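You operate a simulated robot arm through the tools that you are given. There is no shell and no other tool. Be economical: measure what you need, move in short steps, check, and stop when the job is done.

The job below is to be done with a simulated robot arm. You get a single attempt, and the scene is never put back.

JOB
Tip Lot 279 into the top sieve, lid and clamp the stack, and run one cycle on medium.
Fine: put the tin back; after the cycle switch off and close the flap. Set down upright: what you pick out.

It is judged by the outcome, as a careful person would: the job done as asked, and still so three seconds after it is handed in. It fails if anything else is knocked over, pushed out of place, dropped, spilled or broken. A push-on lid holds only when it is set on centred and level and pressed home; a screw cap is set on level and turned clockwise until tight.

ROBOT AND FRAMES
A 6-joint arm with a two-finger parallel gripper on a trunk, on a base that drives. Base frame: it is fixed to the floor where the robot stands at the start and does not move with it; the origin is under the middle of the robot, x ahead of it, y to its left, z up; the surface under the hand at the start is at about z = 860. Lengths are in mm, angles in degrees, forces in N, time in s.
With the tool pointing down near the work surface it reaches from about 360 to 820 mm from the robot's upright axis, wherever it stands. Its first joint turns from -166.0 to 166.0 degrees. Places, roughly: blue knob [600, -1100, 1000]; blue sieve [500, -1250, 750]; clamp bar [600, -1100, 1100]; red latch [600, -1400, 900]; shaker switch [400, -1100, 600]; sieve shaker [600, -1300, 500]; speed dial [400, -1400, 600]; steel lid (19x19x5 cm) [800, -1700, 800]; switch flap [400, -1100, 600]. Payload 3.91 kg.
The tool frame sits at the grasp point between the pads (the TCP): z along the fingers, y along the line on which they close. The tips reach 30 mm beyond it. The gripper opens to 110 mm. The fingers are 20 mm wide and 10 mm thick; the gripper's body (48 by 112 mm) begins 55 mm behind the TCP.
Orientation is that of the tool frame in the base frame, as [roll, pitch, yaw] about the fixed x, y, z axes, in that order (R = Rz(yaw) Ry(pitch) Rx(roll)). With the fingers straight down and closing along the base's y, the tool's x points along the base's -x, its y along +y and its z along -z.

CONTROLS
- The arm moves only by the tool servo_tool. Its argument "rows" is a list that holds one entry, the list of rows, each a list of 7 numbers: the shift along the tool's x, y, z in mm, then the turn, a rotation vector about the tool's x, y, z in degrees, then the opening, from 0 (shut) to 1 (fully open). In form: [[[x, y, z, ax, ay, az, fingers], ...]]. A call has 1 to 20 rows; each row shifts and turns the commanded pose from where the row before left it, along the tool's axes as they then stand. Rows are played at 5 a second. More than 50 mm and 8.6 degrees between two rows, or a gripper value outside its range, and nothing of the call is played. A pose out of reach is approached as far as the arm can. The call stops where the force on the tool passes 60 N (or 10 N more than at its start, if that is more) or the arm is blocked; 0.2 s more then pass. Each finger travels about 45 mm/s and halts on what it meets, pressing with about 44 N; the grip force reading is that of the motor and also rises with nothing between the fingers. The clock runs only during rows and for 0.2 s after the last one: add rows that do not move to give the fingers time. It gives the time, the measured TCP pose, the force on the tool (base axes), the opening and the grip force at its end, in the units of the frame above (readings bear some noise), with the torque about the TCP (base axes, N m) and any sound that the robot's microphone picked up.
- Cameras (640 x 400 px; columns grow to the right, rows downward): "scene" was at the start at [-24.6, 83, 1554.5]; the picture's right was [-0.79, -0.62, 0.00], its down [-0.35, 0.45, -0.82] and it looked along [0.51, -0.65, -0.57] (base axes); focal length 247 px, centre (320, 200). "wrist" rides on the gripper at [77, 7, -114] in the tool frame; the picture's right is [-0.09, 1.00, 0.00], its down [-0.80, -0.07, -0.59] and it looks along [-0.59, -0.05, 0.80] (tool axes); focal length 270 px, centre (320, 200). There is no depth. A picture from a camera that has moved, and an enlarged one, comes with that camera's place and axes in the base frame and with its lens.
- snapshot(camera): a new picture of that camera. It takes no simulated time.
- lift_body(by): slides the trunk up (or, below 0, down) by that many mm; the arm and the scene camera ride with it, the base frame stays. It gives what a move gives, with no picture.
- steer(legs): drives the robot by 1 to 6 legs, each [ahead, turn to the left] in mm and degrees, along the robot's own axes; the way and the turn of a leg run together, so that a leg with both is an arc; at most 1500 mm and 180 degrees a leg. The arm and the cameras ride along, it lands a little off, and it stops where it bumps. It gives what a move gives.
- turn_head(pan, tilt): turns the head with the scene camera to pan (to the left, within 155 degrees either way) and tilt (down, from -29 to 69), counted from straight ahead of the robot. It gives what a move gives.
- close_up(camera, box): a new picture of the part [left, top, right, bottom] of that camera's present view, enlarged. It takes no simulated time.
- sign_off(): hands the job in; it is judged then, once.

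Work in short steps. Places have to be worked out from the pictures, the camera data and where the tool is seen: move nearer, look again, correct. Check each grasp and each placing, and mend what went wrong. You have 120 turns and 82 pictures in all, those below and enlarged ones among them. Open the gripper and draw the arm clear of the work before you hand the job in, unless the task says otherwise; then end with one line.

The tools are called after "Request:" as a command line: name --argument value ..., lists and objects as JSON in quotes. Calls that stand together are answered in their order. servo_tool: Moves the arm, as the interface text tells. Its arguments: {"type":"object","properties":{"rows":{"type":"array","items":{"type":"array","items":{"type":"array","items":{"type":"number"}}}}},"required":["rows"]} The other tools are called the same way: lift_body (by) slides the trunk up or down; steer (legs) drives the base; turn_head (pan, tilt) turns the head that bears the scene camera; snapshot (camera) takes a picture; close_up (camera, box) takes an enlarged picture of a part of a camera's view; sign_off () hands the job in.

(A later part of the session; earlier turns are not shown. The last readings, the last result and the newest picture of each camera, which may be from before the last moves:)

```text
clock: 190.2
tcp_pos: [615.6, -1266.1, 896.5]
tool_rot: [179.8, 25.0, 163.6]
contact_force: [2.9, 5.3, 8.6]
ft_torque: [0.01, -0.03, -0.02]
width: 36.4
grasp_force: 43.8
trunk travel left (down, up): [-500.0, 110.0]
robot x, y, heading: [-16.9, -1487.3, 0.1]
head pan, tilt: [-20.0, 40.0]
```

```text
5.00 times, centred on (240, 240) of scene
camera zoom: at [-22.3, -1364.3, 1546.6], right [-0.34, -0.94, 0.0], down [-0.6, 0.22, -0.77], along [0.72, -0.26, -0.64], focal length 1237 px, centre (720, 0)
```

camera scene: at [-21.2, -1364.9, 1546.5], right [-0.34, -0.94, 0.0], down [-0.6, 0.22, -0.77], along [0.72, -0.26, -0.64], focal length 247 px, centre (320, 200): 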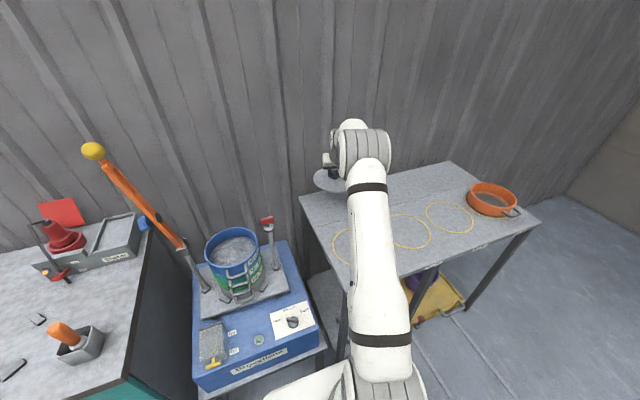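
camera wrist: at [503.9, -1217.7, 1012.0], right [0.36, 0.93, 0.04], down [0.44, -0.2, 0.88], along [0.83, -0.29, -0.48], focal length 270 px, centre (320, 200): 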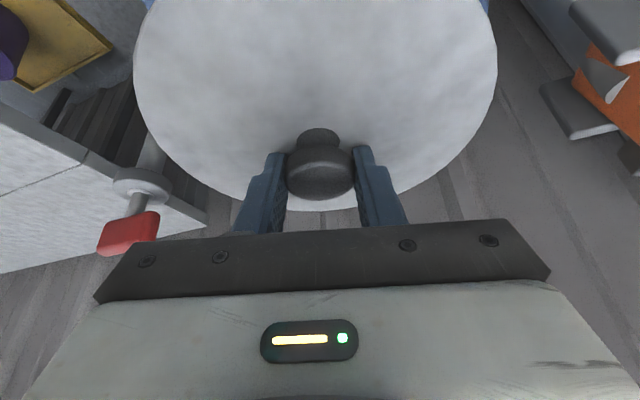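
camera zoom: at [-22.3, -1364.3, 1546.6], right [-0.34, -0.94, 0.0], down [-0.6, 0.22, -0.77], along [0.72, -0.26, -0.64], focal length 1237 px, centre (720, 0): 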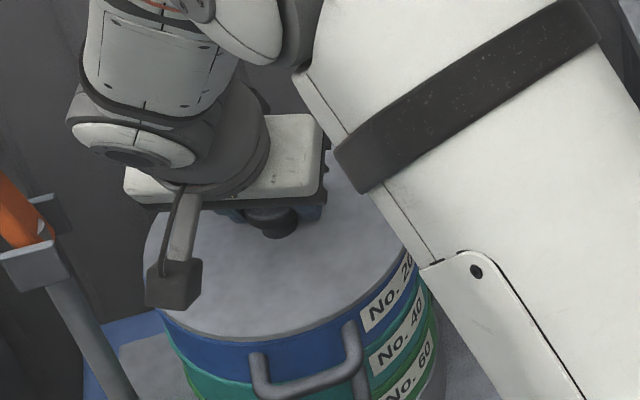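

The lid's edge now sits over the rim all round. I press it home.

Request:
servo_tool --rows '[[[0.8, 0.6, 1.8, 0, 0, 0, 0.1], [0.8, 0, 1.8, 0, 0, 0, 0.1], [0, 0, 0, 0, 0, 0, 0.1]]]'

Request:
servo_tool --rows '[[[0.8, 0, 1.8, 0, 0, 0, 0.1], [0.8, 0, 1.8, 0, 0, 0, 0.1], [0, 0, 0, 0, 0, 0, 0.1]]]'

```text
clock: 191.0
tcp_pos: [615.7, -1266.6, 892.5]
tool_rot: [179.7, 25.0, 163.5]
contact_force: [7.1, -3.0, 19.7]
ft_torque: [-0.4, -0.39, -0.17]
width: 36.3
grasp_force: 44.3
trunk travel left (down, up): [-500.0, 110.0]
robot x, y, heading: [-25.8, -1487.3, -0.0]
head pan, tilt: [-20.0, 40.0]
```

```text
clock: 191.8
tcp_pos: [614.9, -1266.6, 888.5]
tool_rot: [179.6, 25.1, 163.6]
contact_force: [7.4, -0.3, 30.6]
ft_torque: [-0.1, -0.16, -0.18]
width: 36.5
grasp_force: 44.4
trunk travel left (down, up): [-500.0, 110.0]
robot x, y, heading: [-21.2, -1487.5, 0.1]
head pan, tilt: [-20.0, 40.0]
```

Going down with rising force (31 N); press further to full seat.

Request:
servo_tool --rows '[[[0.8, 0, 1.8, 0, 0, 0, 0.1], [0.8, 0, 1.8, 0, 0, 0, 0.1], [0, 0, 0, 0, 0, 0, 0.1]]]'

Request:
servo_tool --rows '[[[0.8, 0, 1.8, 0, 0, 0, 0.1], [0.8, 0, 1.8, 0, 0, 0, 0.1], [0, 0, 0, 0, 0, 0, 0.1]]]'

Request:
close_up --camera "scene" --box '[200, 200, 280, 280]'

```text
clock: 192.6
tcp_pos: [615.5, -1266.2, 887.6]
tool_rot: [179.6, 25.1, 163.6]
contact_force: [6.6, -1.9, 40.4]
ft_torque: [-0.37, 0.1, -0.07]
width: 36.4
grasp_force: 43.6
trunk travel left (down, up): [-500.0, 110.0]
robot x, y, heading: [-21.0, -1489.5, -0.2]
head pan, tilt: [-20.0, 40.0]
```

```text
clock: 193.4
tcp_pos: [615.4, -1266.4, 886.2]
tool_rot: [179.2, 25.5, 163.4]
contact_force: [5.9, -5.9, 56.6]
ft_torque: [-0.32, 0.02, -0.4]
width: 36.4
grasp_force: 44.1
trunk travel left (down, up): [-500.0, 110.0]
robot x, y, heading: [-19.3, -1484.2, 0.1]
head pan, tilt: [-20.0, 40.0]
```

```text
5.00 times, centred on (240, 240) of scene
camera zoom: at [-27.3, -1367.5, 1547.0], right [-0.34, -0.94, 0.0], down [-0.6, 0.22, -0.77], along [0.72, -0.26, -0.64], focal length 1237 px, centre (720, 0)
```

zoom: 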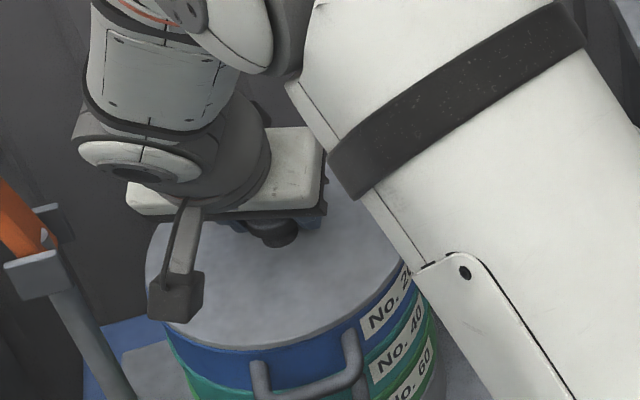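

Lid seated firmly (57 N, no further travel). Relieve the pressure, open, and retreat up.

Request:
servo_tool --rows '[[[-1.2, 0, -2.7, 0, 0, 0, 0.1], [-0.8, 0, -1.8, 0, 0, 0, 0.1], [-0.4, 0, -0.9, 0, 0, 0, 0.3], [0, 0, 0, 0, 0, 0, 0.6], [0, 0, 0, 0, 0, 0, 0.8], [0, 0, 0, 0, 0, 0, 0.8], [0, 0, -20, 0, 0, 0, 0.8], [0, 0, -40, 0, 0, 0, 0.8], [0, 0, -40, 0, 0, 0, 0.8], [0, 0, -40, 0, 0, 0, 0.8], [0, 0, -40, 0, 0, 0, 0.8]]]'

Request:
snapshot --camera "wrist"

```text
clock: 195.8
tcp_pos: [541.3, -1246.0, 1047.8]
tool_rot: [179.8, 24.9, 163.6]
contact_force: [-0.7, 0.0, 0.0]
ft_torque: [0.0, -0.04, -0.05]
width: 88.1
grasp_force: 0.0
trunk travel left (down, up): [-500.0, 110.0]
robot x, y, heading: [-22.1, -1484.3, -0.2]
head pan, tilt: [-20.0, 40.0]
```

```text
21 pictures are left
camera wrist: at [430.4, -1205.9, 1120.2], right [0.36, 0.93, 0.04], down [0.44, -0.2, 0.88], along [0.83, -0.29, -0.48], focal length 270 px, centre (320, 200)
```

wrist: 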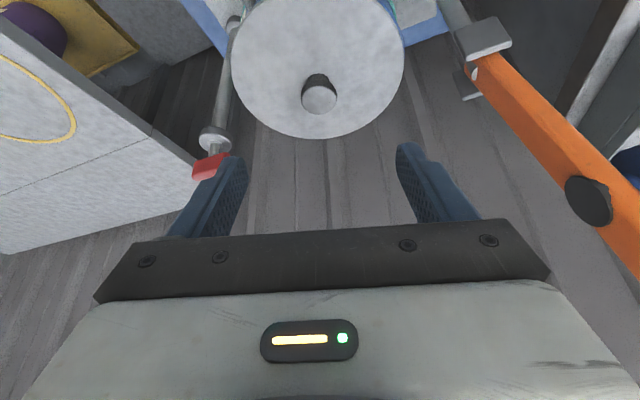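

The lid is on, concentric. Next the clamp bar: hinge ≈ (627, -1115, 890), ball handle ≈ (616, -1056, 1280), to be swung towards -y over the lid to the latch ≈ (627, -1407, 932). I reposition the robot to y≈-1290 with the trunk raised.

Request:
steer --legs '[[-300, 0], [0, 90], [190, 0], [0, -90], [290, 0]]'

Request:
lift_body --by 110

```text
clock: 208.2
tcp_pos: [536.1, -1055.7, 1045.2]
tool_rot: [179.8, 24.8, 163.7]
contact_force: [0.5, 0.0, -0.6]
ft_torque: [0.02, 0.05, 0.01]
width: 87.9
grasp_force: 0.1
trunk travel left (down, up): [-500.0, 110.0]
robot x, y, heading: [-30.1, -1282.2, -0.7]
head pan, tilt: [-20.0, 40.0]
```

```text
clock: 209.6
tcp_pos: [535.5, -1056.8, 1158.3]
tool_rot: [179.8, 24.9, 163.7]
contact_force: [0.2, 0.3, 0.0]
ft_torque: [0.01, -0.01, -0.02]
width: 87.8
grasp_force: 0.1
trunk travel left (down, up): [-610.0, 0.0]
robot x, y, heading: [-32.2, -1284.4, -0.5]
head pan, tilt: [-20.0, 40.0]
```

I pull back and up beside the ball, set the tool vertical, and begin turning it so the fingers close along x.

Request:
servo_tool --rows '[[[-1.5, -12.1, -37.9, 0, 0, 0, 0.8], [-1.5, -12.1, -37.9, 0, 0, 0, 0.8], [-1.5, -12.1, -37.9, 0, 0, 0, 0.8], [-1.5, -12.1, -37.9, 0, 0, 0, 0.8], [-1.5, -12.1, -37.9, 0, 0, 0, 0.8], [-1.5, -12.1, -37.9, 0, 0, 0, 0.8], [0, 0, 0, 0, 8.3, 0, 0.8], [0, 0, 0, 0, 8.3, 0, 0.8], [0, 0, 0, 0, 8.3, 0, 0.8], [0, 0, 0, 0, 0, -8.2, 0.8], [0, 0, 0, 0, 0, -8.2, 0.8], [0, 0, 0, 0, 0, -8.2, 0.8], [0, 0, 0, 0, 0, -8.2, 0.8], [0, 0, 0, 0, 0, -8.2, 0.8], [0, 0, 0, 0, 0, -8.2, 0.8], [0, 0, 0, 0, 0, -8.2, 0.8], [0, 0, 0, 0, 0, -8.2, 0.8], [0, 0, 0, 0, 0, -8.2, 0.8], [0, 0, 0, 0, 0, -8.2, 0.8]]]'

```text
clock: 213.6
tcp_pos: [430.1, -1103.6, 1366.8]
tool_rot: [-179.9, 0.2, -114.1]
contact_force: [0.2, 0.6, 0.2]
ft_torque: [0.05, 0.0, 0.02]
width: 87.8
grasp_force: 0.1
trunk travel left (down, up): [-610.0, 0.0]
robot x, y, heading: [-32.7, -1282.4, -0.6]
head pan, tilt: [-20.0, 40.0]
```

Finish the turn and move over the ball; then look.

Request:
servo_tool --rows '[[[0, 0, 0, 0, 0, -8, 1], [0, 0, 0, 0, 0, -8, 1], [0, 0, 0, 0, 0, -8, 1], [-9.6, -37.2, 0, 0, 0, 0, 1], [-9.6, -37.2, 0, 0, 0, 0, 1], [-9.6, -37.2, 0, 0, 0, 0, 1], [-9.6, -37.2, 0, 0, 0, 0, 1], [-9.6, -37.2, 0, 0, 0, 0, 1], [0, 0, 0, 0, 0, 0, 1]]]'

Request:
snapshot --camera "wrist"

```text
clock: 215.6
tcp_pos: [615.5, -1053.4, 1367.0]
tool_rot: [-179.8, 0.2, -90.2]
contact_force: [-0.8, -0.3, 0.1]
ft_torque: [-0.03, 0.0, 0.01]
width: 110.1
grasp_force: 0.1
trunk travel left (down, up): [-610.0, 0.0]
robot x, y, heading: [-30.0, -1284.7, -0.6]
head pan, tilt: [-20.0, 40.0]
```

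```text
20 pictures are left
camera wrist: at [607.8, -1130.3, 1482.2], right [-1.0, 0.09, 0.0], down [0.07, 0.8, 0.6], along [0.06, 0.59, -0.8], focal length 270 px, centre (320, 200)
```

wrist: 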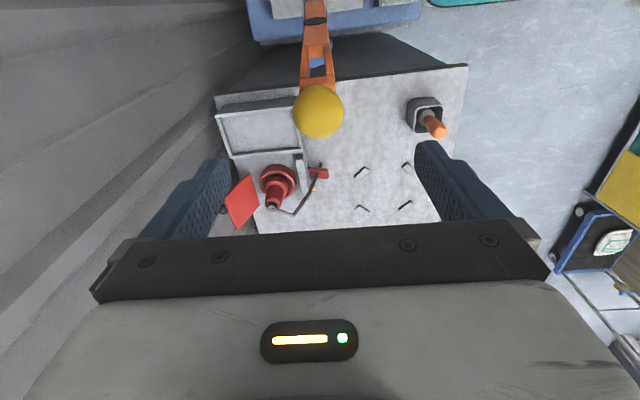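

Ball centre ≈ (617, -1060, 1271), Ø≈40. Lower around it and close.

Request:
servo_tool --rows '[[[3, -0.7, 31, 0, 0, 0, 1], [3, -0.7, 31, 0, 0, 0, 1], [1, 0, 31, 0, 0, 0, 1], [0, 0, 0, 0, 0, 0, 1], [0, 0, 0, 0, 0, 0, 0.6], [0, 0, 0, 0, 0, 0, 0.3], [0, 0, 0, 0, 0, 0, 0.2], [0, 0, 0, 0, 0, 0, 0.2], [0, 0, 0, 0, 0, 0, 0.2]]]'

Request:
snapshot --camera "wrist"

```text
clock: 217.6
tcp_pos: [615.8, -1061.4, 1274.0]
tool_rot: [179.9, 0.2, -90.2]
contact_force: [-9.4, -0.1, -1.3]
ft_torque: [-0.04, 0.02, 0.06]
width: 39.9
grasp_force: 35.5
trunk travel left (down, up): [-610.0, 0.0]
robot x, y, heading: [-28.6, -1285.3, -0.5]
head pan, tilt: [-20.0, 40.0]
```

```text
19 pictures are left
camera wrist: at [608.9, -1138.4, 1388.9], right [-1.0, 0.09, 0.0], down [0.07, 0.8, 0.6], along [0.05, 0.59, -0.8], focal length 270 px, centre (320, 200)
```

wrist: 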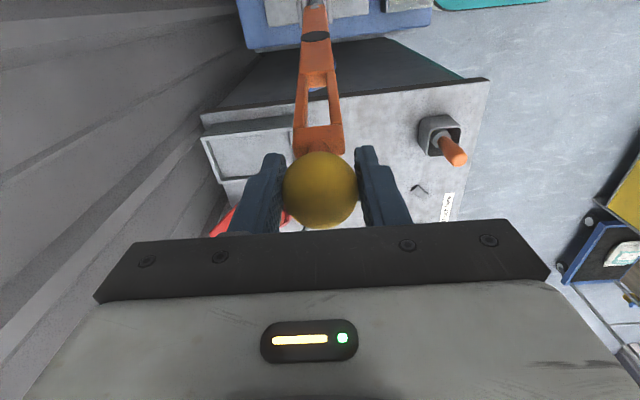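

Ball gripped, centred. I start swinging along the arc (radius ≈388 about the hinge), first 10° and check the force.

Request:
servo_tool --rows '[[[0, 1.2, 0, 0, 0, 0, 0.2], [17, 0, -2, 0, 0, 0, 0.2], [17, 0, -1.3, 0, 0, 0, 0.2], [17, 0, -0.5, 0, 0, 0, 0.2], [17, 0, 0.2, 0, 0, 0, 0.2], [0, 0, 0, 0, 0, 0, 0.2]]]'

```text
clock: 219.0
tcp_pos: [618.1, -1130.9, 1279.1]
tool_rot: [180.0, 0.1, -90.3]
contact_force: [1.1, 2.2, 0.5]
ft_torque: [0.59, -0.3, -0.11]
width: 39.6
grasp_force: 45.0
trunk travel left (down, up): [-610.0, 0.0]
robot x, y, heading: [-28.6, -1286.0, -0.4]
head pan, tilt: [-20.0, 40.0]
```

Forces are small; continue to about 32° past vertical.

Request:
servo_tool --rows '[[[16.9, 0, 1.1, 0, 0, 0, 0.2], [16.8, 0, 1.8, 0, 0, 0, 0.2], [16.7, 0, 2.5, 0, 0, 0, 0.2], [16.6, 0, 3.3, 0, 0, 0, 0.2], [16.45, 0, 4, 0, 0, 0, 0.2], [16.3, 0, 4.7, 0, 0, 0, 0.2], [16, 0, 5.4, 0, 0, 0, 0.2], [15.8, 0, 6.1, 0, 0, 0, 0.2], [15.5, 0, 6.8, 0, 0, 0, 0.2], [15.2, 0, 7.5, 0, 0, 0, 0.2], [14.9, 0, 8.1, 0, 0, 0, 0.2], [14.5, 0, 8.8, 0, 0, 0, 0.2], [0, 0, 0, 0, 0, 0, 0.2]]]'

```text
clock: 221.8
tcp_pos: [620.6, -1322.6, 1216.1]
tool_rot: [-179.9, 0.2, -90.3]
contact_force: [33.7, -5.4, 11.4]
ft_torque: [0.57, 0.06, -0.17]
width: 39.4
grasp_force: 44.9
trunk travel left (down, up): [-610.0, 0.0]
robot x, y, heading: [-31.4, -1283.4, -0.5]
head pan, tilt: [-20.0, 40.0]
```

A side force builds in +x (bar plane slightly skewed); refitting gives hinge ≈ (y -1120, z 924), radius ≈355. I yield 4 mm in +x and continue.

Request:
servo_tool --rows '[[[0, -4, -1, 0, 0, 0, 0.2], [12.5, -0.3, 9.1, 0, 0, 0, 0.2], [12.1, -0.3, 9.6, 0, 0, 0, 0.2], [11.7, -0.3, 10.1, 0, 0, 0, 0.2], [11.2, -0.3, 10.6, 0, 0, 0, 0.2], [10.8, -0.3, 11.1, 0, 0, 0, 0.2], [0, 0, 0, 0, 0, 0, 0.2]]]'

```text
clock: 223.4
tcp_pos: [623.0, -1381.8, 1166.8]
tool_rot: [-180.0, 0.2, -90.4]
contact_force: [11.1, -12.7, 14.5]
ft_torque: [0.48, 0.23, -0.15]
width: 39.3
grasp_force: 44.8
trunk travel left (down, up): [-610.0, 0.0]
robot x, y, heading: [-27.3, -1288.9, -0.3]
head pan, tilt: [-20.0, 40.0]
```

Request:
servo_tool --rows '[[[2, -1.5, -2, 0, 0, 0, 0.2], [11.4, -0.3, 11.9, 0, 0, 0, 0.2], [10.9, -0.3, 12.4, 0, 0, 0, 0.2], [10.4, -0.3, 12.8, 0, 0, 0, 0.2], [9.8, -0.3, 13.3, 0, 0, 0, 0.2], [9.2, -0.3, 13.7, 0, 0, 0, 0.2], [8.6, -0.3, 14.1, 0, 0, 0, 0.2], [0, 0, 0, 0, 0, 0, 0.2]]]'

```text
clock: 225.2
tcp_pos: [623.6, -1441.5, 1091.0]
tool_rot: [179.9, 0.2, -90.3]
contact_force: [-2.6, -14.4, 5.7]
ft_torque: [-0.21, 0.78, -0.03]
width: 39.5
grasp_force: 44.7
trunk travel left (down, up): [-610.0, 0.0]
robot x, y, heading: [-33.5, -1281.7, -0.9]
head pan, tilt: [-20.0, 40.0]
```

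Request:
servo_tool --rows '[[[1.5, 0, -1, 0, 0, 0, 0.2], [8, -0.2, 14.4, 0, 0, 0, 0.2], [7.4, -0.2, 14.7, 0, 0, 0, 0.2], [6.8, -0.2, 15, 0, 0, 0, 0.2], [6.1, -0.2, 15.3, 0, 0, 0, 0.2], [5.4, -0.2, 15.6, 0, 0, 0, 0.2], [0, 0, 0, 0, 0, 0, 0.2]]]'

Request:
turn_head --pan 5 --tilt 40

Request:
snapshot --camera "scene"

```text
clock: 226.8
tcp_pos: [624.2, -1476.2, 1016.6]
tool_rot: [180.0, 0.3, -90.1]
contact_force: [-3.8, 1.4, -1.1]
ft_torque: [0.55, 0.24, -0.16]
width: 39.6
grasp_force: 45.3
trunk travel left (down, up): [-610.0, 0.0]
robot x, y, heading: [-29.3, -1289.0, -0.3]
head pan, tilt: [-20.0, 40.0]
```

```text
clock: 227.7
tcp_pos: [623.1, -1476.1, 1017.2]
tool_rot: [-179.9, 0.2, -90.2]
contact_force: [-6.5, 0.1, -4.0]
ft_torque: [-0.18, -0.06, 0.01]
width: 39.3
grasp_force: 45.4
trunk travel left (down, up): [-610.0, 0.0]
robot x, y, heading: [-29.2, -1282.1, -0.4]
head pan, tilt: [5.0, 40.0]
```

```text
18 pictures are left
camera scene: at [-23.5, -1126.9, 1656.5], right [0.08, -1.0, 0.0], down [-0.64, -0.05, -0.77], along [0.76, 0.06, -0.64], focal length 247 px, centre (320, 200)
```

scene: 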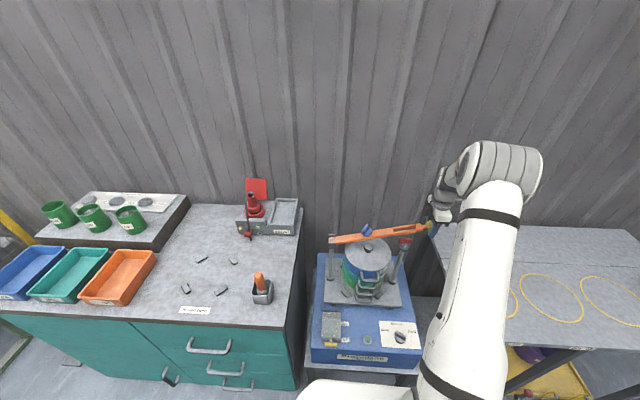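

The bar is halfway down above the latch; its slot lines up with the red T-latch. Continue lowering.

Request:
servo_tool --rows '[[[4.7, 0.4, 15.8, 0, 0, 0, 0.2], [4, 0, 16, 0, 0, 0, 0.2], [3.4, 0, 16.1, 0, 0, 0, 0.2], [2.7, 0, 16.3, 0, 0, 0, 0.2], [0, 0, 0, 0, 0, 0, 0.2]]]'

Request:
close_up --camera "scene" --box '[310, 200, 450, 310]'

```text
clock: 228.9
tcp_pos: [624.8, -1490.6, 951.8]
tool_rot: [180.0, 0.2, -90.2]
contact_force: [6.7, 17.6, -2.2]
ft_torque: [0.77, -0.04, -0.1]
width: 39.4
grasp_force: 44.7
trunk travel left (down, up): [-610.0, 0.0]
robot x, y, heading: [-29.2, -1284.5, -0.3]
head pan, tilt: [5.0, 40.0]
```

```text
3.64 times, centred on (380, 255) of scene
camera zoom: at [-21.4, -1124.5, 1656.3], right [0.08, -1.0, 0.0], down [-0.64, -0.05, -0.77], along [0.76, 0.06, -0.64], focal length 900 px, centre (102, 0)
```

zoom: 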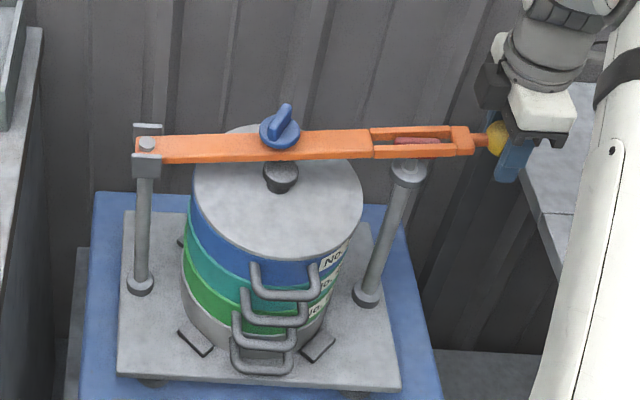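

The latch is entering the bar's slot. I lower further, yielding slightly inwards, until the foot bears on the lid knob.

Request:
servo_tool --rows '[[[-1, 0, 8, 0, 0, 0, 0.2], [0, 0, 8, 0, 0, 0, 0.2], [0, 0, 8, 0, 0, 0, 0.2], [0, 0, 0, 0, 0, 0, 0.2]]]'

Request:
servo_tool --rows '[[[0, 0, 5, 0, 0, 0, 0.2], [0, 0, 5, 0, 0, 0, 0.2], [0, 0, 0, 0, 0, 0, 0.2]]]'

```text
clock: 229.9
tcp_pos: [623.5, -1492.2, 927.8]
tool_rot: [-180.0, 0.1, -90.2]
contact_force: [8.2, -5.6, 0.8]
ft_torque: [0.62, -0.21, -0.08]
width: 39.5
grasp_force: 45.2
trunk travel left (down, up): [-610.0, 0.0]
robot x, y, heading: [-32.3, -1284.0, -0.6]
head pan, tilt: [5.0, 40.0]
```

```text
clock: 230.7
tcp_pos: [623.7, -1492.9, 918.1]
tool_rot: [-179.9, 0.2, -90.3]
contact_force: [7.5, -13.6, 0.8]
ft_torque: [0.81, -0.09, -0.1]
width: 39.2
grasp_force: 45.3
trunk travel left (down, up): [-610.0, 0.0]
robot x, y, heading: [-30.9, -1284.7, -0.4]
head pan, tilt: [5.0, 40.0]
```

Request:
servo_tool --rows '[[[1, -0.5, 5, 0, 0, 0, 0.2], [0, 0, 5, 0, 0, 0, 0.2], [0, 0, 0, 0, 0, 0, 0.2]]]'

Request:
servo_tool --rows '[[[0, 0, 4, 0, 0, 0, 0.2], [0, 0, 4, 0, 0, 0, 0.2], [0, 0, 0, 0, 0, 0, 0.2]]]'

Request:
close_up --camera "scene" --box '[310, 200, 450, 310]'

```text
clock: 231.5
tcp_pos: [625.6, -1492.5, 908.6]
tool_rot: [-180.0, 0.2, -90.3]
contact_force: [2.4, -5.1, -0.8]
ft_torque: [0.7, 0.05, -0.08]
width: 39.3
grasp_force: 44.7
trunk travel left (down, up): [-610.0, 0.0]
robot x, y, heading: [-29.9, -1286.7, -0.6]
head pan, tilt: [5.0, 40.0]
```

```text
clock: 232.3
tcp_pos: [624.1, -1492.0, 901.5]
tool_rot: [-179.8, 0.1, -90.2]
contact_force: [1.3, -1.2, 14.3]
ft_torque: [0.07, 0.32, 0.02]
width: 39.5
grasp_force: 45.2
trunk travel left (down, up): [-610.0, 0.0]
robot x, y, heading: [-28.0, -1283.6, -0.5]
head pan, tilt: [5.0, 40.0]
```

```text
3.64 times, centred on (380, 255) of scene
camera zoom: at [-24.4, -1126.4, 1656.7], right [0.08, -1.0, 0.0], down [-0.64, -0.05, -0.77], along [0.76, 0.06, -0.64], focal length 900 px, centre (102, 0)
```

zoom: 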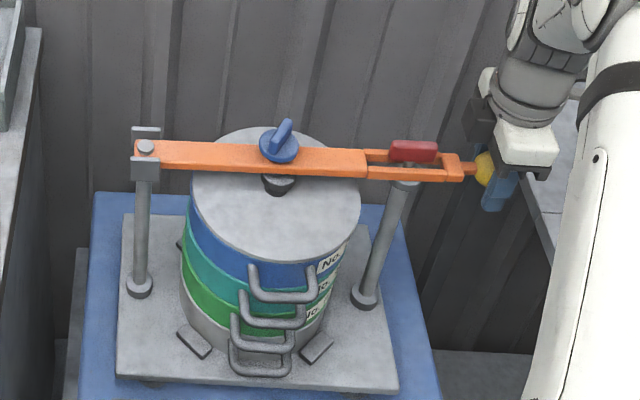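

Bar is down (14 N at z≈901) with the red T-latch standing above the slot. I let go of the ball, rise, and move over the latch to look.

Request:
servo_tool --rows '[[[0, 0, 0, 0, 0, 0, 0.4], [0, 0, 0, 0, 0, 0, 0.7], [0, 0, 0, 0, 0, 0, 0.9], [0, 0, 0, 0, 0, 0, 0.9], [0, 0, -20, 0, 0, 0, 0.9], [0, 0, -40, 0, 0, 0, 0.9], [0, 0, -40, 0, 0, 0, 0.9], [-42, 0, 0, 0, 0, 0, 0.6], [-43, 0, 0, 0, 0, 0, 0.6], [0, 0, 0, 0, 0, 0, 0.6]]]'

Request:
snapshot --camera "wrist"

```text
clock: 234.5
tcp_pos: [624.8, -1406.5, 1001.7]
tool_rot: [-180.0, 0.3, -90.2]
contact_force: [-0.2, -0.3, 0.0]
ft_torque: [0.05, -0.03, -0.04]
width: 66.1
grasp_force: 0.1
trunk travel left (down, up): [-610.0, 0.0]
robot x, y, heading: [-31.1, -1283.9, -0.7]
head pan, tilt: [5.0, 40.0]
```

```text
15 pictures are left
camera wrist: at [618.6, -1483.3, 1115.6], right [-1.0, 0.09, 0.0], down [0.07, 0.8, 0.6], along [0.06, 0.59, -0.8], focal length 270 px, centre (320, 200)
```

wrist: 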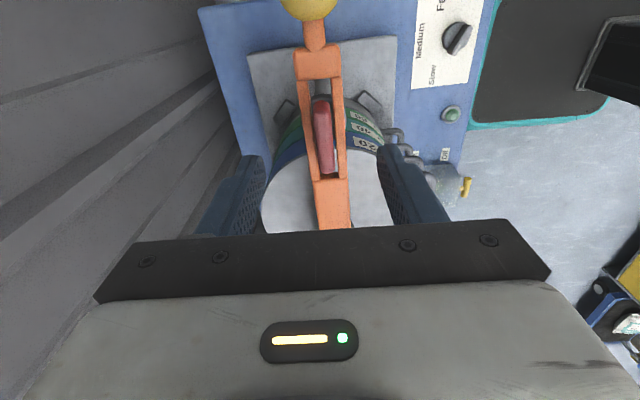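

T-latch centre ≈ (624, -1406), lengthwise along the bar. I lower so the tips straddle it just above the bar and close.

Request:
servo_tool --rows '[[[0, 0, 16, 0, 0, 0, 0.6], [0, 0, 16, 0, 0, 0, 0.6], [0, 0, 15, 0, 0, 0, 0.6], [0, 0, 0, 0, 0, 0, 0.3], [0, 0, 0, 0, 0, 0, 0.1], [0, 0, 0, 0, 0, 0, 0], [0, 0, 0, 0, 0, 0, 0], [0, 0, 0, 0, 0, 0, 0], [0, 0, 0, 0, 0, 0, 0]]]'

Request:
snapshot --camera "wrist"

```text
clock: 236.5
tcp_pos: [622.3, -1406.3, 953.9]
tool_rot: [179.8, 0.3, -90.2]
contact_force: [-16.0, 2.2, -1.0]
ft_torque: [0.36, 0.23, 0.06]
width: 11.7
grasp_force: 45.2
trunk travel left (down, up): [-610.0, 0.0]
robot x, y, heading: [-30.1, -1284.3, -0.4]
head pan, tilt: [5.0, 40.0]
```

```text
14 pictures are left
camera wrist: at [615.9, -1483.6, 1068.2], right [-1.0, 0.09, 0.0], down [0.07, 0.8, 0.6], along [0.05, 0.59, -0.8], focal length 270 px, centre (320, 200)
```

wrist: 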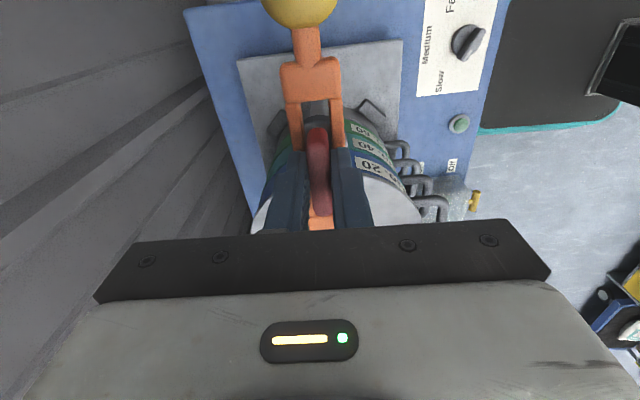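

Gripped (11.7 mm). Relieve the side load and turn the latch clockwise in steps.

Request:
servo_tool --rows '[[[0, 1.5, 0, 0, 0, 0, 0], [0, 0, 0, 0, 0, 8, 0], [0, 0, 0, 0, 0, 8, 0], [0, 0, 0, 0, 0, 8, 0], [0, 0, 0, 0, 0, 8, 0], [0, 0, 0, 0, 0, 0, 0]]]'

```text
clock: 237.9
tcp_pos: [622.3, -1407.0, 955.8]
tool_rot: [179.9, 0.2, -122.3]
contact_force: [-23.1, 2.4, -4.4]
ft_torque: [0.1, 0.02, 0.07]
width: 11.9
grasp_force: 45.3
trunk travel left (down, up): [-610.0, 0.0]
robot x, y, heading: [-31.3, -1286.5, -0.5]
head pan, tilt: [5.0, 40.0]
```

It turns freely. I relieve the side force and turn the rest of the 90°.

Request:
servo_tool --rows '[[[1.3, 2.1, 0, 0, 0, 0, 0], [0, 0, 0, 0, 0, 8, 0], [0, 0, 0, 0, 0, 8, 0], [0, 0, 0, 0, 0, 8, 0], [0, 0, 0, 0, 0, 8, 0], [0, 0, 0, 0, 0, 8, 0], [0, 0, 0, 0, 0, 8, 0], [0, 0, 0, 0, 0, 8, 0], [0, 0, 0, 0, 0, 4, 0], [0, 0, 0, 0, 0, 0, 0]]]'

```text
clock: 240.1
tcp_pos: [618.9, -1403.6, 955.3]
tool_rot: [179.8, -0.1, 177.8]
contact_force: [-15.2, 20.2, -5.0]
ft_torque: [0.16, 0.46, 1.25]
width: 12.7
grasp_force: 45.0
trunk travel left (down, up): [-610.0, 0.0]
robot x, y, heading: [-30.1, -1287.2, -0.6]
head pan, tilt: [5.0, 40.0]
```

Torque rises (1.25 N m): latch at its end stop at ~90°. I release, rise, and check.

Request:
servo_tool --rows '[[[0, 0, 0, 0, 0, -2, 0], [0, 0, 0, 0, 0, 0, 0.3], [0, 0, 0, 0, 0, 0, 0.5], [0, 0, 0, 0, 0, 0, 0.5], [0, 0, -40, 0, 0, 0, 0.5], [0, 0, -40, 0, 0, 0, 0.5], [40, 0, -20, 0, 0, 0, 0.5], [48, 0, 0, 0, 0, 0, 0.5]]]'

Request:
close_up --camera "scene" --box '[310, 200, 450, 310]'

```text
clock: 241.9
tcp_pos: [528.9, -1405.6, 1058.3]
tool_rot: [179.9, 0.2, 179.7]
contact_force: [-0.1, -0.5, -0.2]
ft_torque: [-0.01, -0.02, -0.03]
width: 55.0
grasp_force: 0.0
trunk travel left (down, up): [-610.0, 0.0]
robot x, y, heading: [-29.9, -1285.6, -0.5]
head pan, tilt: [5.0, 40.0]
```

```text
3.64 times, centred on (380, 255) of scene
camera zoom: at [-24.0, -1126.7, 1656.5], right [0.08, -1.0, 0.0], down [-0.64, -0.05, -0.77], along [0.76, 0.06, -0.64], focal length 900 px, centre (102, 0)
```

zoom: 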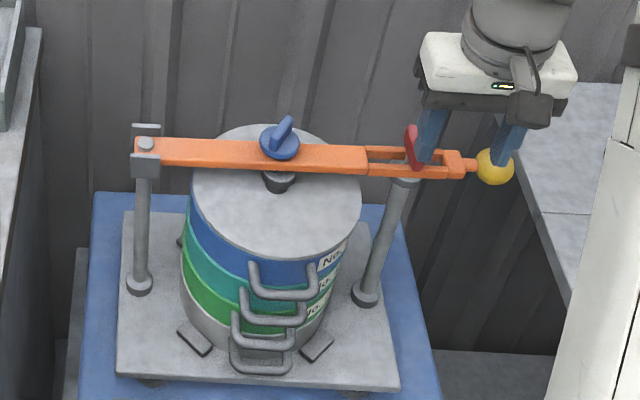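

Latch is locked across the slot. Now the blue clamp knob at ≈ (624, -1266): I go above it and pre-turn the wrist so that a long clockwise stroke is available.

Request:
servo_tool --rows '[[[-24, 35, 0, 0, 0, 0, 0.6], [-24, 35, 0, 0, 0, 0, 0.6], [-24, 35, 0, 0, 0, 0, 0.6], [-24, 34, 0, 0, 0, -8.2, 0.6], [0, 0, 0, 0, 0, -8.2, 0.6], [0, 0, 0, 0, 0, -8.2, 0.6], [0, 0, 0, 0, 0, -8.2, 0.6], [0, 0, 0, 0, 0, -8.2, 0.6], [0, 0, 0, 0, 0, -8.2, 0.6], [0, 0, 0, 0, 0, -8.2, 0.6], [0, 0, 0, 0, 0, -8.2, 0.6], [0, 0, 0, 0, 0, -8.2, 0.6], [0, 0, 0, 0, 0, -8.2, 0.6], [0, 0, 0, 0, 0, -8.2, 0.6], [0, 0, 0, 0, 0, -8.2, 0.6], [0, 0, 0, 0, 0, -8.2, 0.6], [0, 0, 0, 0, 0, -8.2, 0.6], [0, 0, 0, 0, 0, -8.2, 0.6]]]'

Request:
servo_tool --rows '[[[0, 0, 0, 0, 0, -8.2, 0.6], [0, 0, 0, 0, 0, -8.2, 0.6], [0, 0, 0, 0, 0, -8.2, 0.6], [0, 0, 0, 0, 0, -8.2, 0.6], [0, 0, 0, 0, 0, 0, 0.6]]]'

Request:
snapshot --camera "wrist"

```text
clock: 245.7
tcp_pos: [629.6, -1268.1, 1054.3]
tool_rot: [-179.9, 0.2, -57.1]
contact_force: [0.1, -0.4, 0.2]
ft_torque: [0.0, 0.01, 0.02]
width: 66.2
grasp_force: 0.1
trunk travel left (down, up): [-610.0, 0.0]
robot x, y, heading: [-32.0, -1288.1, -0.5]
head pan, tilt: [5.0, 40.0]
```

```text
clock: 246.9
tcp_pos: [629.4, -1267.7, 1054.5]
tool_rot: [-179.8, 0.0, -24.4]
contact_force: [0.2, -0.5, 0.1]
ft_torque: [-0.03, -0.03, 0.04]
width: 66.0
grasp_force: 0.0
trunk travel left (down, up): [-610.0, 0.0]
robot x, y, heading: [-30.4, -1283.3, -0.5]
head pan, tilt: [5.0, 40.0]
```

```text
12 pictures are left
camera wrist: at [697.3, -1305.5, 1169.7], right [-0.49, -0.87, 0.0], down [-0.7, 0.39, 0.6], along [-0.52, 0.29, -0.8], focal length 270 px, centre (320, 200)
```

wrist: 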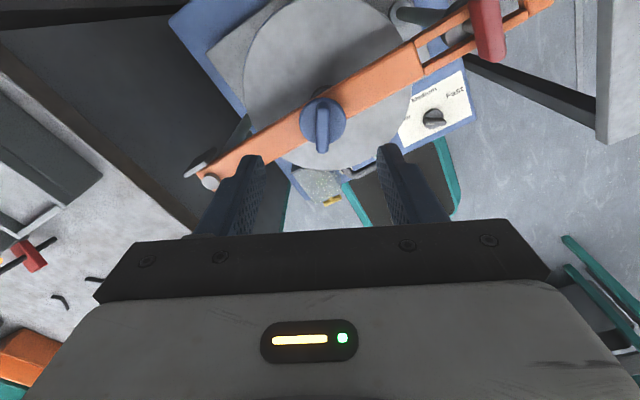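

The fin is exactly aligned with the hand. I shift 13 mm, lower to straddle the fin, and close.

Request:
servo_tool --rows '[[[-13.5, 0.4, 20, 0, 0, 0, 0.6], [0, 0, 25, 0, 0, 0, 0.6], [0, 0, 25, 0, 0, 0, 0.6], [0, 0, 22, 0, 0, 0, 0.6], [0, 0, 0, 0, 0, 0, 0.3], [0, 0, 0, 0, 0, 0, 0.1], [0, 0, 0, 0, 0, 0, 0], [0, 0, 0, 0, 0, 0, 0], [0, 0, 0, 0, 0, 0, 0]]]'

```text
clock: 248.9
tcp_pos: [618.3, -1262.9, 964.2]
tool_rot: [-179.9, 0.0, -24.5]
contact_force: [-5.6, -9.7, -0.9]
ft_torque: [-0.41, 0.29, 0.0]
width: 40.0
grasp_force: 44.7
trunk travel left (down, up): [-610.0, 0.0]
robot x, y, heading: [-27.5, -1282.4, -0.4]
head pan, tilt: [5.0, 40.0]
```

It closed on the 40 mm disc; I open, rise 13 mm and close on the fin instead.

Request:
servo_tool --rows '[[[0, 0, 0, 0, 0, 0, 0.5], [0, 0, 0, 0, 0, 0, 0.5], [0, 0, -13, 0, 0, 0, 0.5], [0, 0, 0, 0, 0, 0, 0.2], [0, 0, 0, 0, 0, 0, 0], [0, 0, 0, 0, 0, 0, 0], [0, 0, 0, 0, 0, 0, 0], [0, 0, 0, 0, 0, 0, 0]]]'

```text
clock: 250.7
tcp_pos: [618.2, -1262.9, 976.1]
tool_rot: [-179.8, 0.2, -24.5]
contact_force: [-0.7, -2.7, 0.0]
ft_torque: [-0.41, 0.01, -0.68]
width: 12.1
grasp_force: 44.6
trunk travel left (down, up): [-610.0, 0.0]
robot x, y, heading: [-31.4, -1284.5, -0.5]
head pan, tilt: [5.0, 40.0]
```

Fin gripped (12 mm). Turn clockwise in steps.

Request:
servo_tool --rows '[[[0, 0, 0, 0, 0, 6, 0], [0, 0, 0, 0, 0, 6, 0], [0, 0, 0, 0, 0, 6, 0], [0, 0, 0, 0, 0, 6, 0], [0, 0, 0, 0, 0, 6, 0], [0, 0, 0, 0, 0, 0, 0]]]'

```text
clock: 252.1
tcp_pos: [618.3, -1262.6, 975.1]
tool_rot: [-179.8, 0.2, -54.5]
contact_force: [8.6, 0.4, 2.3]
ft_torque: [-0.49, -0.43, 0.01]
width: 10.7
grasp_force: 44.9
trunk travel left (down, up): [-610.0, 0.0]
robot x, y, heading: [-31.5, -1286.4, -0.5]
head pan, tilt: [5.0, 40.0]
```

Request:
servo_tool --rows '[[[0, 0, 0.3, 0, 0, 8, 0], [0, 0, 0.3, 0, 0, 8, 0], [0, 0, 0.3, 0, 0, 8, 0], [0, 0, 0.3, 0, 0, 8, 0], [0, 0, 0.3, 0, 0, 8, 0], [0, 0, 0.3, 0, 0, 8, 0], [0, 0, 0.3, 0, 0, 8, 0], [0, 0, 0.3, 0, 0, 8, 0], [0, 0, 0, 0, 0, 0, 0]]]'

```text
clock: 254.1
tcp_pos: [619.7, -1262.3, 973.3]
tool_rot: [-179.9, 0.2, -118.6]
contact_force: [27.7, 2.9, 9.8]
ft_torque: [-0.39, -0.28, 0.07]
width: 10.8
grasp_force: 45.3
trunk travel left (down, up): [-610.0, 0.0]
robot x, y, heading: [-30.4, -1285.1, -0.6]
head pan, tilt: [5.0, 40.0]
```

No torque yet; I relieve the side load and continue turning.

Request:
servo_tool --rows '[[[-1, -1.8, -0.5, 0, 0, 0, 0], [0, 0, 0, 0, 0, 8, 0], [0, 0, 0, 0, 0, 8, 0], [0, 0, 0.2, 0, 0, 8, 0], [0, 0, 0, 0, 0, 8, 0], [0, 0, 0.2, 0, 0, 8, 0], [0, 0, 0, 0, 0, 8, 0], [0, 0, 0.2, 0, 0, 8, 0], [0, 0, 0, 0, 0, 8, 0], [0, 0, 0, 0, 0, 0, 0]]]'

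```text
clock: 256.3
tcp_pos: [622.1, -1262.4, 971.5]
tool_rot: [179.8, 0.1, 177.8]
contact_force: [24.2, -5.5, 9.4]
ft_torque: [-0.25, -0.54, 3.48]
width: 23.8
grasp_force: 45.1
trunk travel left (down, up): [-610.0, 0.0]
robot x, y, heading: [-31.3, -1284.1, -0.5]
head pan, tilt: [5.0, 40.0]
```

Torque 3.5 N m — the clamp knob is tight. I open, rise and withdraw; then back the base up 150 mm and lower the trunk for the panel work.

Request:
servo_tool --rows '[[[0, 0, 0, 0, 0, 0, 0.4], [0, 0, 0, 0, 0, 0, 0.6], [0, 0, 0, 0, 0, 0, 0.6], [0, 0, -40, 0, 0, 0, 0.6], [0, 0, -40, 0, 0, 0, 0.6], [40, 0, -20, 0, 0, 0, 0.6], [48, 0, 0, 0, 0, 0, 0.5], [48, 0, 0, 0, 0, 0, 0.5], [48, 0, 0, 0, 0, 0, 0.5]]]'

Request:
steer --legs '[[-150, 0]]'

Request:
lift_body --by -250

Request:
turn_head --pan -5 --tilt 45

Request:
snapshot --camera "scene"

```text
clock: 258.3
tcp_pos: [433.7, -1255.1, 1071.9]
tool_rot: [179.8, 0.0, 177.6]
contact_force: [0.8, 0.3, -0.8]
ft_torque: [0.02, 0.01, 0.02]
width: 55.0
grasp_force: 0.0
trunk travel left (down, up): [-610.0, 0.0]
robot x, y, heading: [-28.6, -1284.9, -0.4]
head pan, tilt: [5.0, 40.0]
```

```text
clock: 259.7
tcp_pos: [288.3, -1250.6, 1071.2]
tool_rot: [179.7, 0.1, 177.8]
contact_force: [-0.2, -0.4, 0.1]
ft_torque: [-0.01, -0.02, 0.01]
width: 55.1
grasp_force: 0.1
trunk travel left (down, up): [-610.0, 0.0]
robot x, y, heading: [-171.7, -1281.4, -0.4]
head pan, tilt: [5.0, 40.0]
```

```text
clock: 262.2
tcp_pos: [289.9, -1252.0, 820.2]
tool_rot: [179.9, 0.1, 177.9]
contact_force: [0.1, 0.0, 0.4]
ft_torque: [0.0, -0.02, 0.01]
width: 54.7
grasp_force: 0.1
trunk travel left (down, up): [-360.0, 250.0]
robot x, y, heading: [-178.9, -1280.4, -0.3]
head pan, tilt: [5.0, 40.0]
```

```text
clock: 263.0
tcp_pos: [289.1, -1251.3, 819.7]
tool_rot: [179.9, 0.0, 177.8]
contact_force: [-0.3, -0.2, 0.1]
ft_torque: [0.02, -0.01, -0.01]
width: 54.8
grasp_force: 0.0
trunk travel left (down, up): [-360.0, 250.0]
robot x, y, heading: [-177.9, -1283.8, -0.3]
head pan, tilt: [-5.0, 45.0]
```

```text
11 pictures are left
camera scene: at [-172.6, -1140.0, 1399.3], right [-0.09, -1.0, 0.0], down [-0.7, 0.07, -0.71], along [0.7, -0.07, -0.71], focal length 247 px, centre (320, 200)
```

scene: 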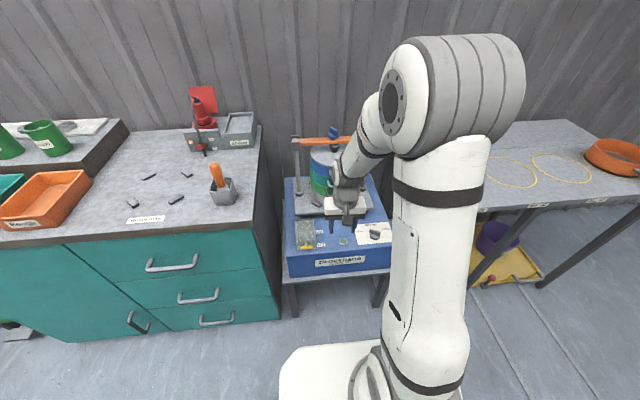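

Move the hand near the dial and look with the wrist camera.

Request:
servo_tool --rows '[[[-6, -39, 12, 0, 0, 0, 0.5], [-6, -39, 12, 0, 0, 0, 0.5], [-6, -39, 12, 0, 0, 0, 0.5], [-6, -39, 12, 0, 0, 0, 0.5], [0, 0, 0, 0, 0, 0, 0.5]]]'

Request:
snapshot --camera "wrist"

```text
clock: 264.2
tcp_pos: [305.0, -1409.7, 773.1]
tool_rot: [179.8, 0.0, 177.9]
contact_force: [-0.2, 0.9, -0.2]
ft_torque: [0.03, 0.01, -0.01]
width: 55.0
grasp_force: 0.0
trunk travel left (down, up): [-360.0, 250.0]
robot x, y, heading: [-178.1, -1284.5, -0.3]
head pan, tilt: [-5.0, 45.0]
```

```text
10 pictures are left
camera wrist: at [228.9, -1400.0, 888.2], right [0.13, 0.99, 0.0], down [0.8, -0.1, 0.59], along [0.59, -0.07, -0.8], focal length 270 px, centre (320, 200)
```

wrist: 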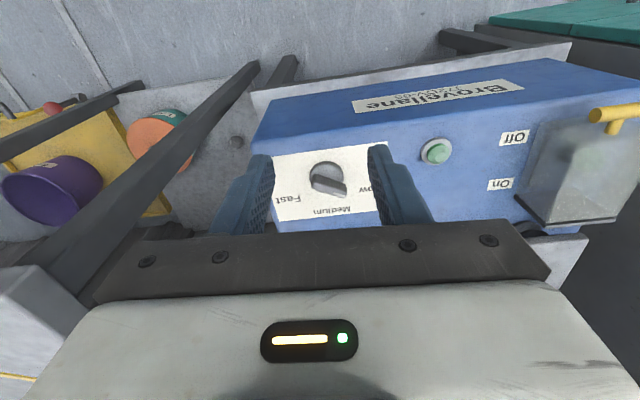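

Request:
close_up --camera "wrist" --box '[265, 140, 395, 225]'

```text
4.71 times, centred on (330, 182) of wrist
camera zoom: at [228.9, -1400.0, 888.2], right [0.13, 0.99, 0.0], down [0.8, -0.1, 0.59], along [0.59, -0.07, -0.8], focal length 1272 px, centre (273, 282)
```

zoom: 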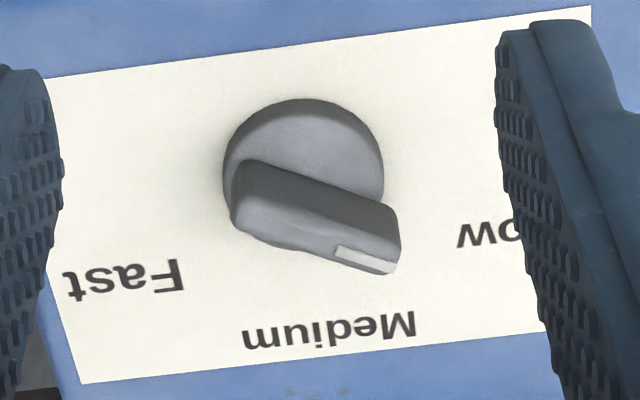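

The white mark points at "Slow" (azimuth +64°); "Medium" is straight away from the operator. I turn the hand parallel to the handle, go over it at (391, -1409) and lower to tips z≈642.

Request:
servo_tool --rows '[[[-43, 1.6, 0, 0, 0, 0, 0.5], [-43, 1.6, 0, 0, 0, 0, 0.5], [0, 0, 0, 0, 0, -8.25, 0.5], [0, 0, 0, 0, 0, -8.25, 0.5], [0, 0, 0, 0, 0, -8.25, 0.5], [0, 0, 0, 0, 0, -8.25, 0.5], [0, 0, 0, 0, 0, -8.25, 0.5], [0, 0, 0, 0, 0, -8.25, 0.5], [0, 0, 0, 0, 0, -8.25, 0.5], [0, 0, 0, 0, 0, -8.25, 0.4], [0, 0, 35, 0, 0, 0, 0.4], [0, 0, 35, 0, 0, 0, 0.4], [0, 0, 31, 0, 0, 0, 0.4], [0, 0, 0, 0, 0, 0, 0.2], [0, 0, 0, 0, 0, 0, 0], [0, 0, 0, 0, 0, 0, 0], [0, 0, 0, 0, 0, 0, 0]]]'

```text
clock: 267.8
tcp_pos: [394.6, -1408.9, 671.3]
tool_rot: [179.9, 0.2, -116.2]
contact_force: [0.4, 0.0, 0.3]
ft_torque: [0.0, 0.03, -0.04]
width: 0.0
grasp_force: 38.2
trunk travel left (down, up): [-360.0, 250.0]
robot x, y, heading: [-174.1, -1281.7, -0.5]
head pan, tilt: [-5.0, 45.0]
```

Closed on nothing – the handle is lower. Open, lower 11 mm, correct 3 mm, close.

Request:
servo_tool --rows '[[[1.3, 2.7, 0, 0, 0, 0, 0.4], [0, 0, 0, 0, 0, 0, 0.4], [0, 0, 0, 0, 0, 0, 0.4], [0, 0, 6, 0, 0, 0, 0.4], [0, 0, 5, 0, 0, 0, 0.4], [0, 0, 0, 0, 0, 0, 0.2], [0, 0, 0, 0, 0, 0, 0], [0, 0, 0, 0, 0, 0, 0], [0, 0, 0, 0, 0, 0, 0]]]'

```text
clock: 269.7
tcp_pos: [402.3, -1413.4, 661.3]
tool_rot: [-178.6, 0.5, -116.4]
contact_force: [25.9, -18.7, -27.1]
ft_torque: [-0.45, -0.63, -0.74]
width: 11.0
grasp_force: 43.0
trunk travel left (down, up): [-360.0, 250.0]
robot x, y, heading: [-174.0, -1283.4, -0.3]
head pan, tilt: [-5.0, 45.0]
stopped in row 9: the force on the tool passed its limit at 64 N (the readings are from after the stop); the commanded pose is now the measured one
```

Gripped 11 mm but the hand was dragged ~10 mm sideways: the handle is further off. Open, recentre by 4 mm more, close again.

Request:
servo_tool --rows '[[[0, 0, 0, 0, 0, 0, 0.4], [0, 0, 0, 0, 0, 0, 0.4], [0, 0, 0, 0, 0, 0, 0.4], [0, -5, 0, 0, 0, 0, 0.4], [0, 0, 0, 0, 0, 0, 0.2], [0, 0, 0, 0, 0, 0, 0.1], [0, 0, 0, 0, 0, 0, 0], [0, 0, 0, 0, 0, 0, 0]]]'

```text
clock: 271.5
tcp_pos: [401.9, -1414.0, 664.0]
tool_rot: [-178.7, 0.5, -116.2]
contact_force: [2.4, -2.1, -0.5]
ft_torque: [-0.03, -0.13, -0.63]
width: 11.4
grasp_force: 44.9
trunk travel left (down, up): [-360.0, 250.0]
robot x, y, heading: [-175.6, -1283.6, -0.2]
head pan, tilt: [-5.0, 45.0]
```

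Well centred now. Turn clockwise 64° to "Medium".

Request:
servo_tool --rows '[[[0, 0, 0, 0, 0, 8, 0], [0, 0, 0, 0, 0, 8, 0], [0, 0, 0, 0, 0, 8, 0], [0, 0, 0, 0, 0, 8, 0], [0, 0, 0, 0, 0, 8, 0], [0, 0, 0, 0, 0, 8, 0], [0, 0, 0, 0, 0, 8, 0], [0, 0, 0, 0, 0, 8, 0], [0, 0, 0, 0, 0, 0, 0]]]'

```text
clock: 273.5
tcp_pos: [401.9, -1413.8, 664.2]
tool_rot: [-179.9, 1.2, 179.6]
contact_force: [2.7, 7.6, 6.3]
ft_torque: [0.25, -0.22, 0.04]
width: 10.9
grasp_force: 45.1
trunk travel left (down, up): [-360.0, 250.0]
robot x, y, heading: [-176.4, -1282.1, -0.5]
head pan, tilt: [-5.0, 45.0]
```

Release the dial, rise, and move sideways to look at the flap; the dial will be in view too.

Request:
servo_tool --rows '[[[0, 0, 0, 0, 0, 0, 0.3], [0, 0, 0, 0, 0, 0, 0.4], [0, 0, 0, 0, 0, 0, 0.4], [0, 0, -35, 0, 0, 0, 0.4], [0, 0, -35, 0, 0, 0, 0.4], [0, 0, -35, 0, 0, 0, 0.4], [25, 40, 0, 0, 0, 0, 0.4], [25, 40, 0, 0, 0, 0, 0.4], [25, 40, 0, 0, 0, 0, 0.4], [25, 40, 0, 0, 0, 0, 0.4], [15, 40, 0, 0, 0, 0, 0.4], [0, 40, 0, 0, 0, 0, 0.4], [0, 20, 0, 0, 0, 0, 0.4]]]'

Request:
snapshot --camera "wrist"

```text
clock: 276.3
tcp_pos: [286.4, -1152.2, 765.5]
tool_rot: [-179.8, 1.2, 179.7]
contact_force: [0.6, 0.3, 0.2]
ft_torque: [0.01, 0.0, -0.03]
width: 43.8
grasp_force: 0.1
trunk travel left (down, up): [-360.0, 250.0]
robot x, y, heading: [-177.5, -1280.6, -0.6]
head pan, tilt: [-5.0, 45.0]
```

```text
8 pictures are left
camera wrist: at [206.5, -1145.0, 879.6], right [0.09, 1.0, 0.0], down [0.79, -0.07, 0.61], along [0.61, -0.06, -0.79], focal length 270 px, centre (320, 200)
```

wrist: 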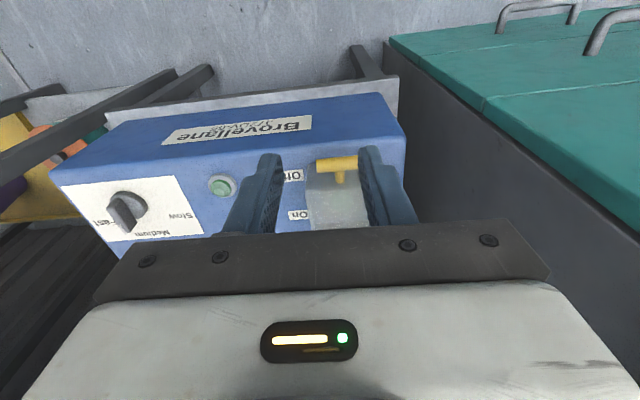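

I zoom on the dial to verify "Medium"; then straddle the yellow crossbar (≈(343, -1141, 643), 43 mm long) with the fingertips at its ends.

Request:
close_up --camera "wrist" --box '[80, 160, 210, 245]'

Request:
servo_tool --rows '[[[-28, 5.3, 0, 0, 0, 0, 0.58], [-28.6, 5.4, 0, 0, 0, 0, 0.58], [0, 0, 33, 0, -1.2, 0, 0.58], [0, 0, 33, 0, 0, 0, 0.58], [0, 0, 20, 0, 0, 0, 0.58], [0, 0, 0, 0, 0, 0, 0.58]]]'

Request:
snapshot --camera "wrist"

```text
4.71 times, centred on (145, 202) of wrist
camera zoom: at [206.5, -1145.0, 879.6], right [0.09, 1.0, 0.0], down [0.79, -0.07, 0.61], along [0.61, -0.06, -0.79], focal length 1272 px, centre (1144, 188)
```

zoom: 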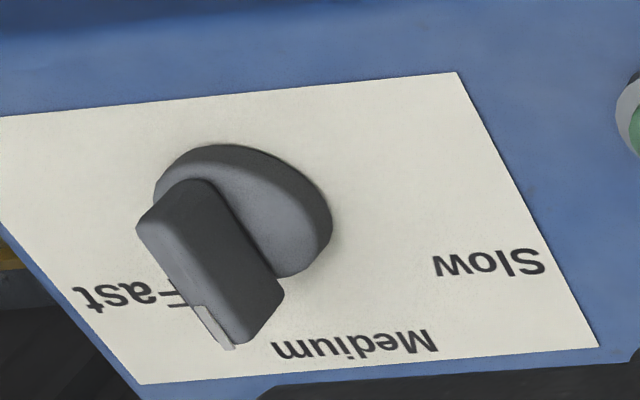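

```text
clock: 277.7
tcp_pos: [346.9, -1143.3, 679.4]
tool_rot: [-179.8, 2.5, 179.6]
contact_force: [0.5, 0.5, 0.7]
ft_torque: [0.02, 0.01, 0.0]
width: 64.3
grasp_force: 0.3
trunk travel left (down, up): [-360.0, 250.0]
robot x, y, heading: [-178.2, -1280.9, -0.5]
head pan, tilt: [-5.0, 45.0]
```

```text
6 pictures are left
camera wrist: at [265.5, -1135.9, 790.7], right [0.09, 1.0, 0.0], down [0.77, -0.07, 0.63], along [0.63, -0.06, -0.78], focal length 270 px, centre (320, 200)
```

wrist: 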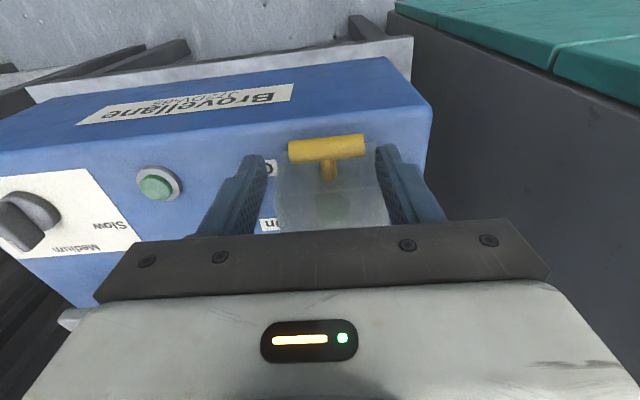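

Dial handle is parallel to the card's side edge, i.e. at "Medium". I shift 4 mm, lower 14 mm and close on the crossbar's ends.

Request:
servo_tool --rows '[[[0, 4, 7, 0, 1.2, 0, 0.58], [0, 0, 7, 0, 1.2, 0, 0.58], [0, 0, 0, 0, 0, 0, 0.45], [0, 0, 0, 0, 0, 0, 0.35], [0, 0, 0, 0, 0, 0, 0.3], [0, 0, 0, 0, 0, 0, 0.3], [0, 0, 0, 0, 0, 0, 0.3]]]'

```text
clock: 279.3
tcp_pos: [347.6, -1139.8, 665.8]
tool_rot: [-179.8, 0.0, 179.7]
contact_force: [1.7, -5.7, 0.8]
ft_torque: [-0.14, -0.02, -0.09]
width: 56.9
grasp_force: 44.6
trunk travel left (down, up): [-360.0, 250.0]
robot x, y, heading: [-173.9, -1283.8, -0.3]
head pan, tilt: [-5.0, 45.0]
```

Closed at 57 mm – that's the flap's own sides, which serves as well. I lift a little and feel.

Request:
servo_tool --rows '[[[0, 0, -6, 0, 0, 0, 0.3], [0, 0, -6, 0, 0, 0, 0.3], [0, 0, -6, 0, 0, 0, 0.3], [0, 0, 0, 0, 0, 0, 0.3]]]'

```text
clock: 280.3
tcp_pos: [344.8, -1139.7, 681.9]
tool_rot: [-179.7, -0.1, 179.7]
contact_force: [-1.4, -10.3, -8.4]
ft_torque: [-0.44, 0.9, -0.06]
width: 56.7
grasp_force: 45.3
trunk travel left (down, up): [-360.0, 250.0]
robot x, y, heading: [-173.4, -1285.5, -0.4]
head pan, tilt: [-5.0, 45.0]
```

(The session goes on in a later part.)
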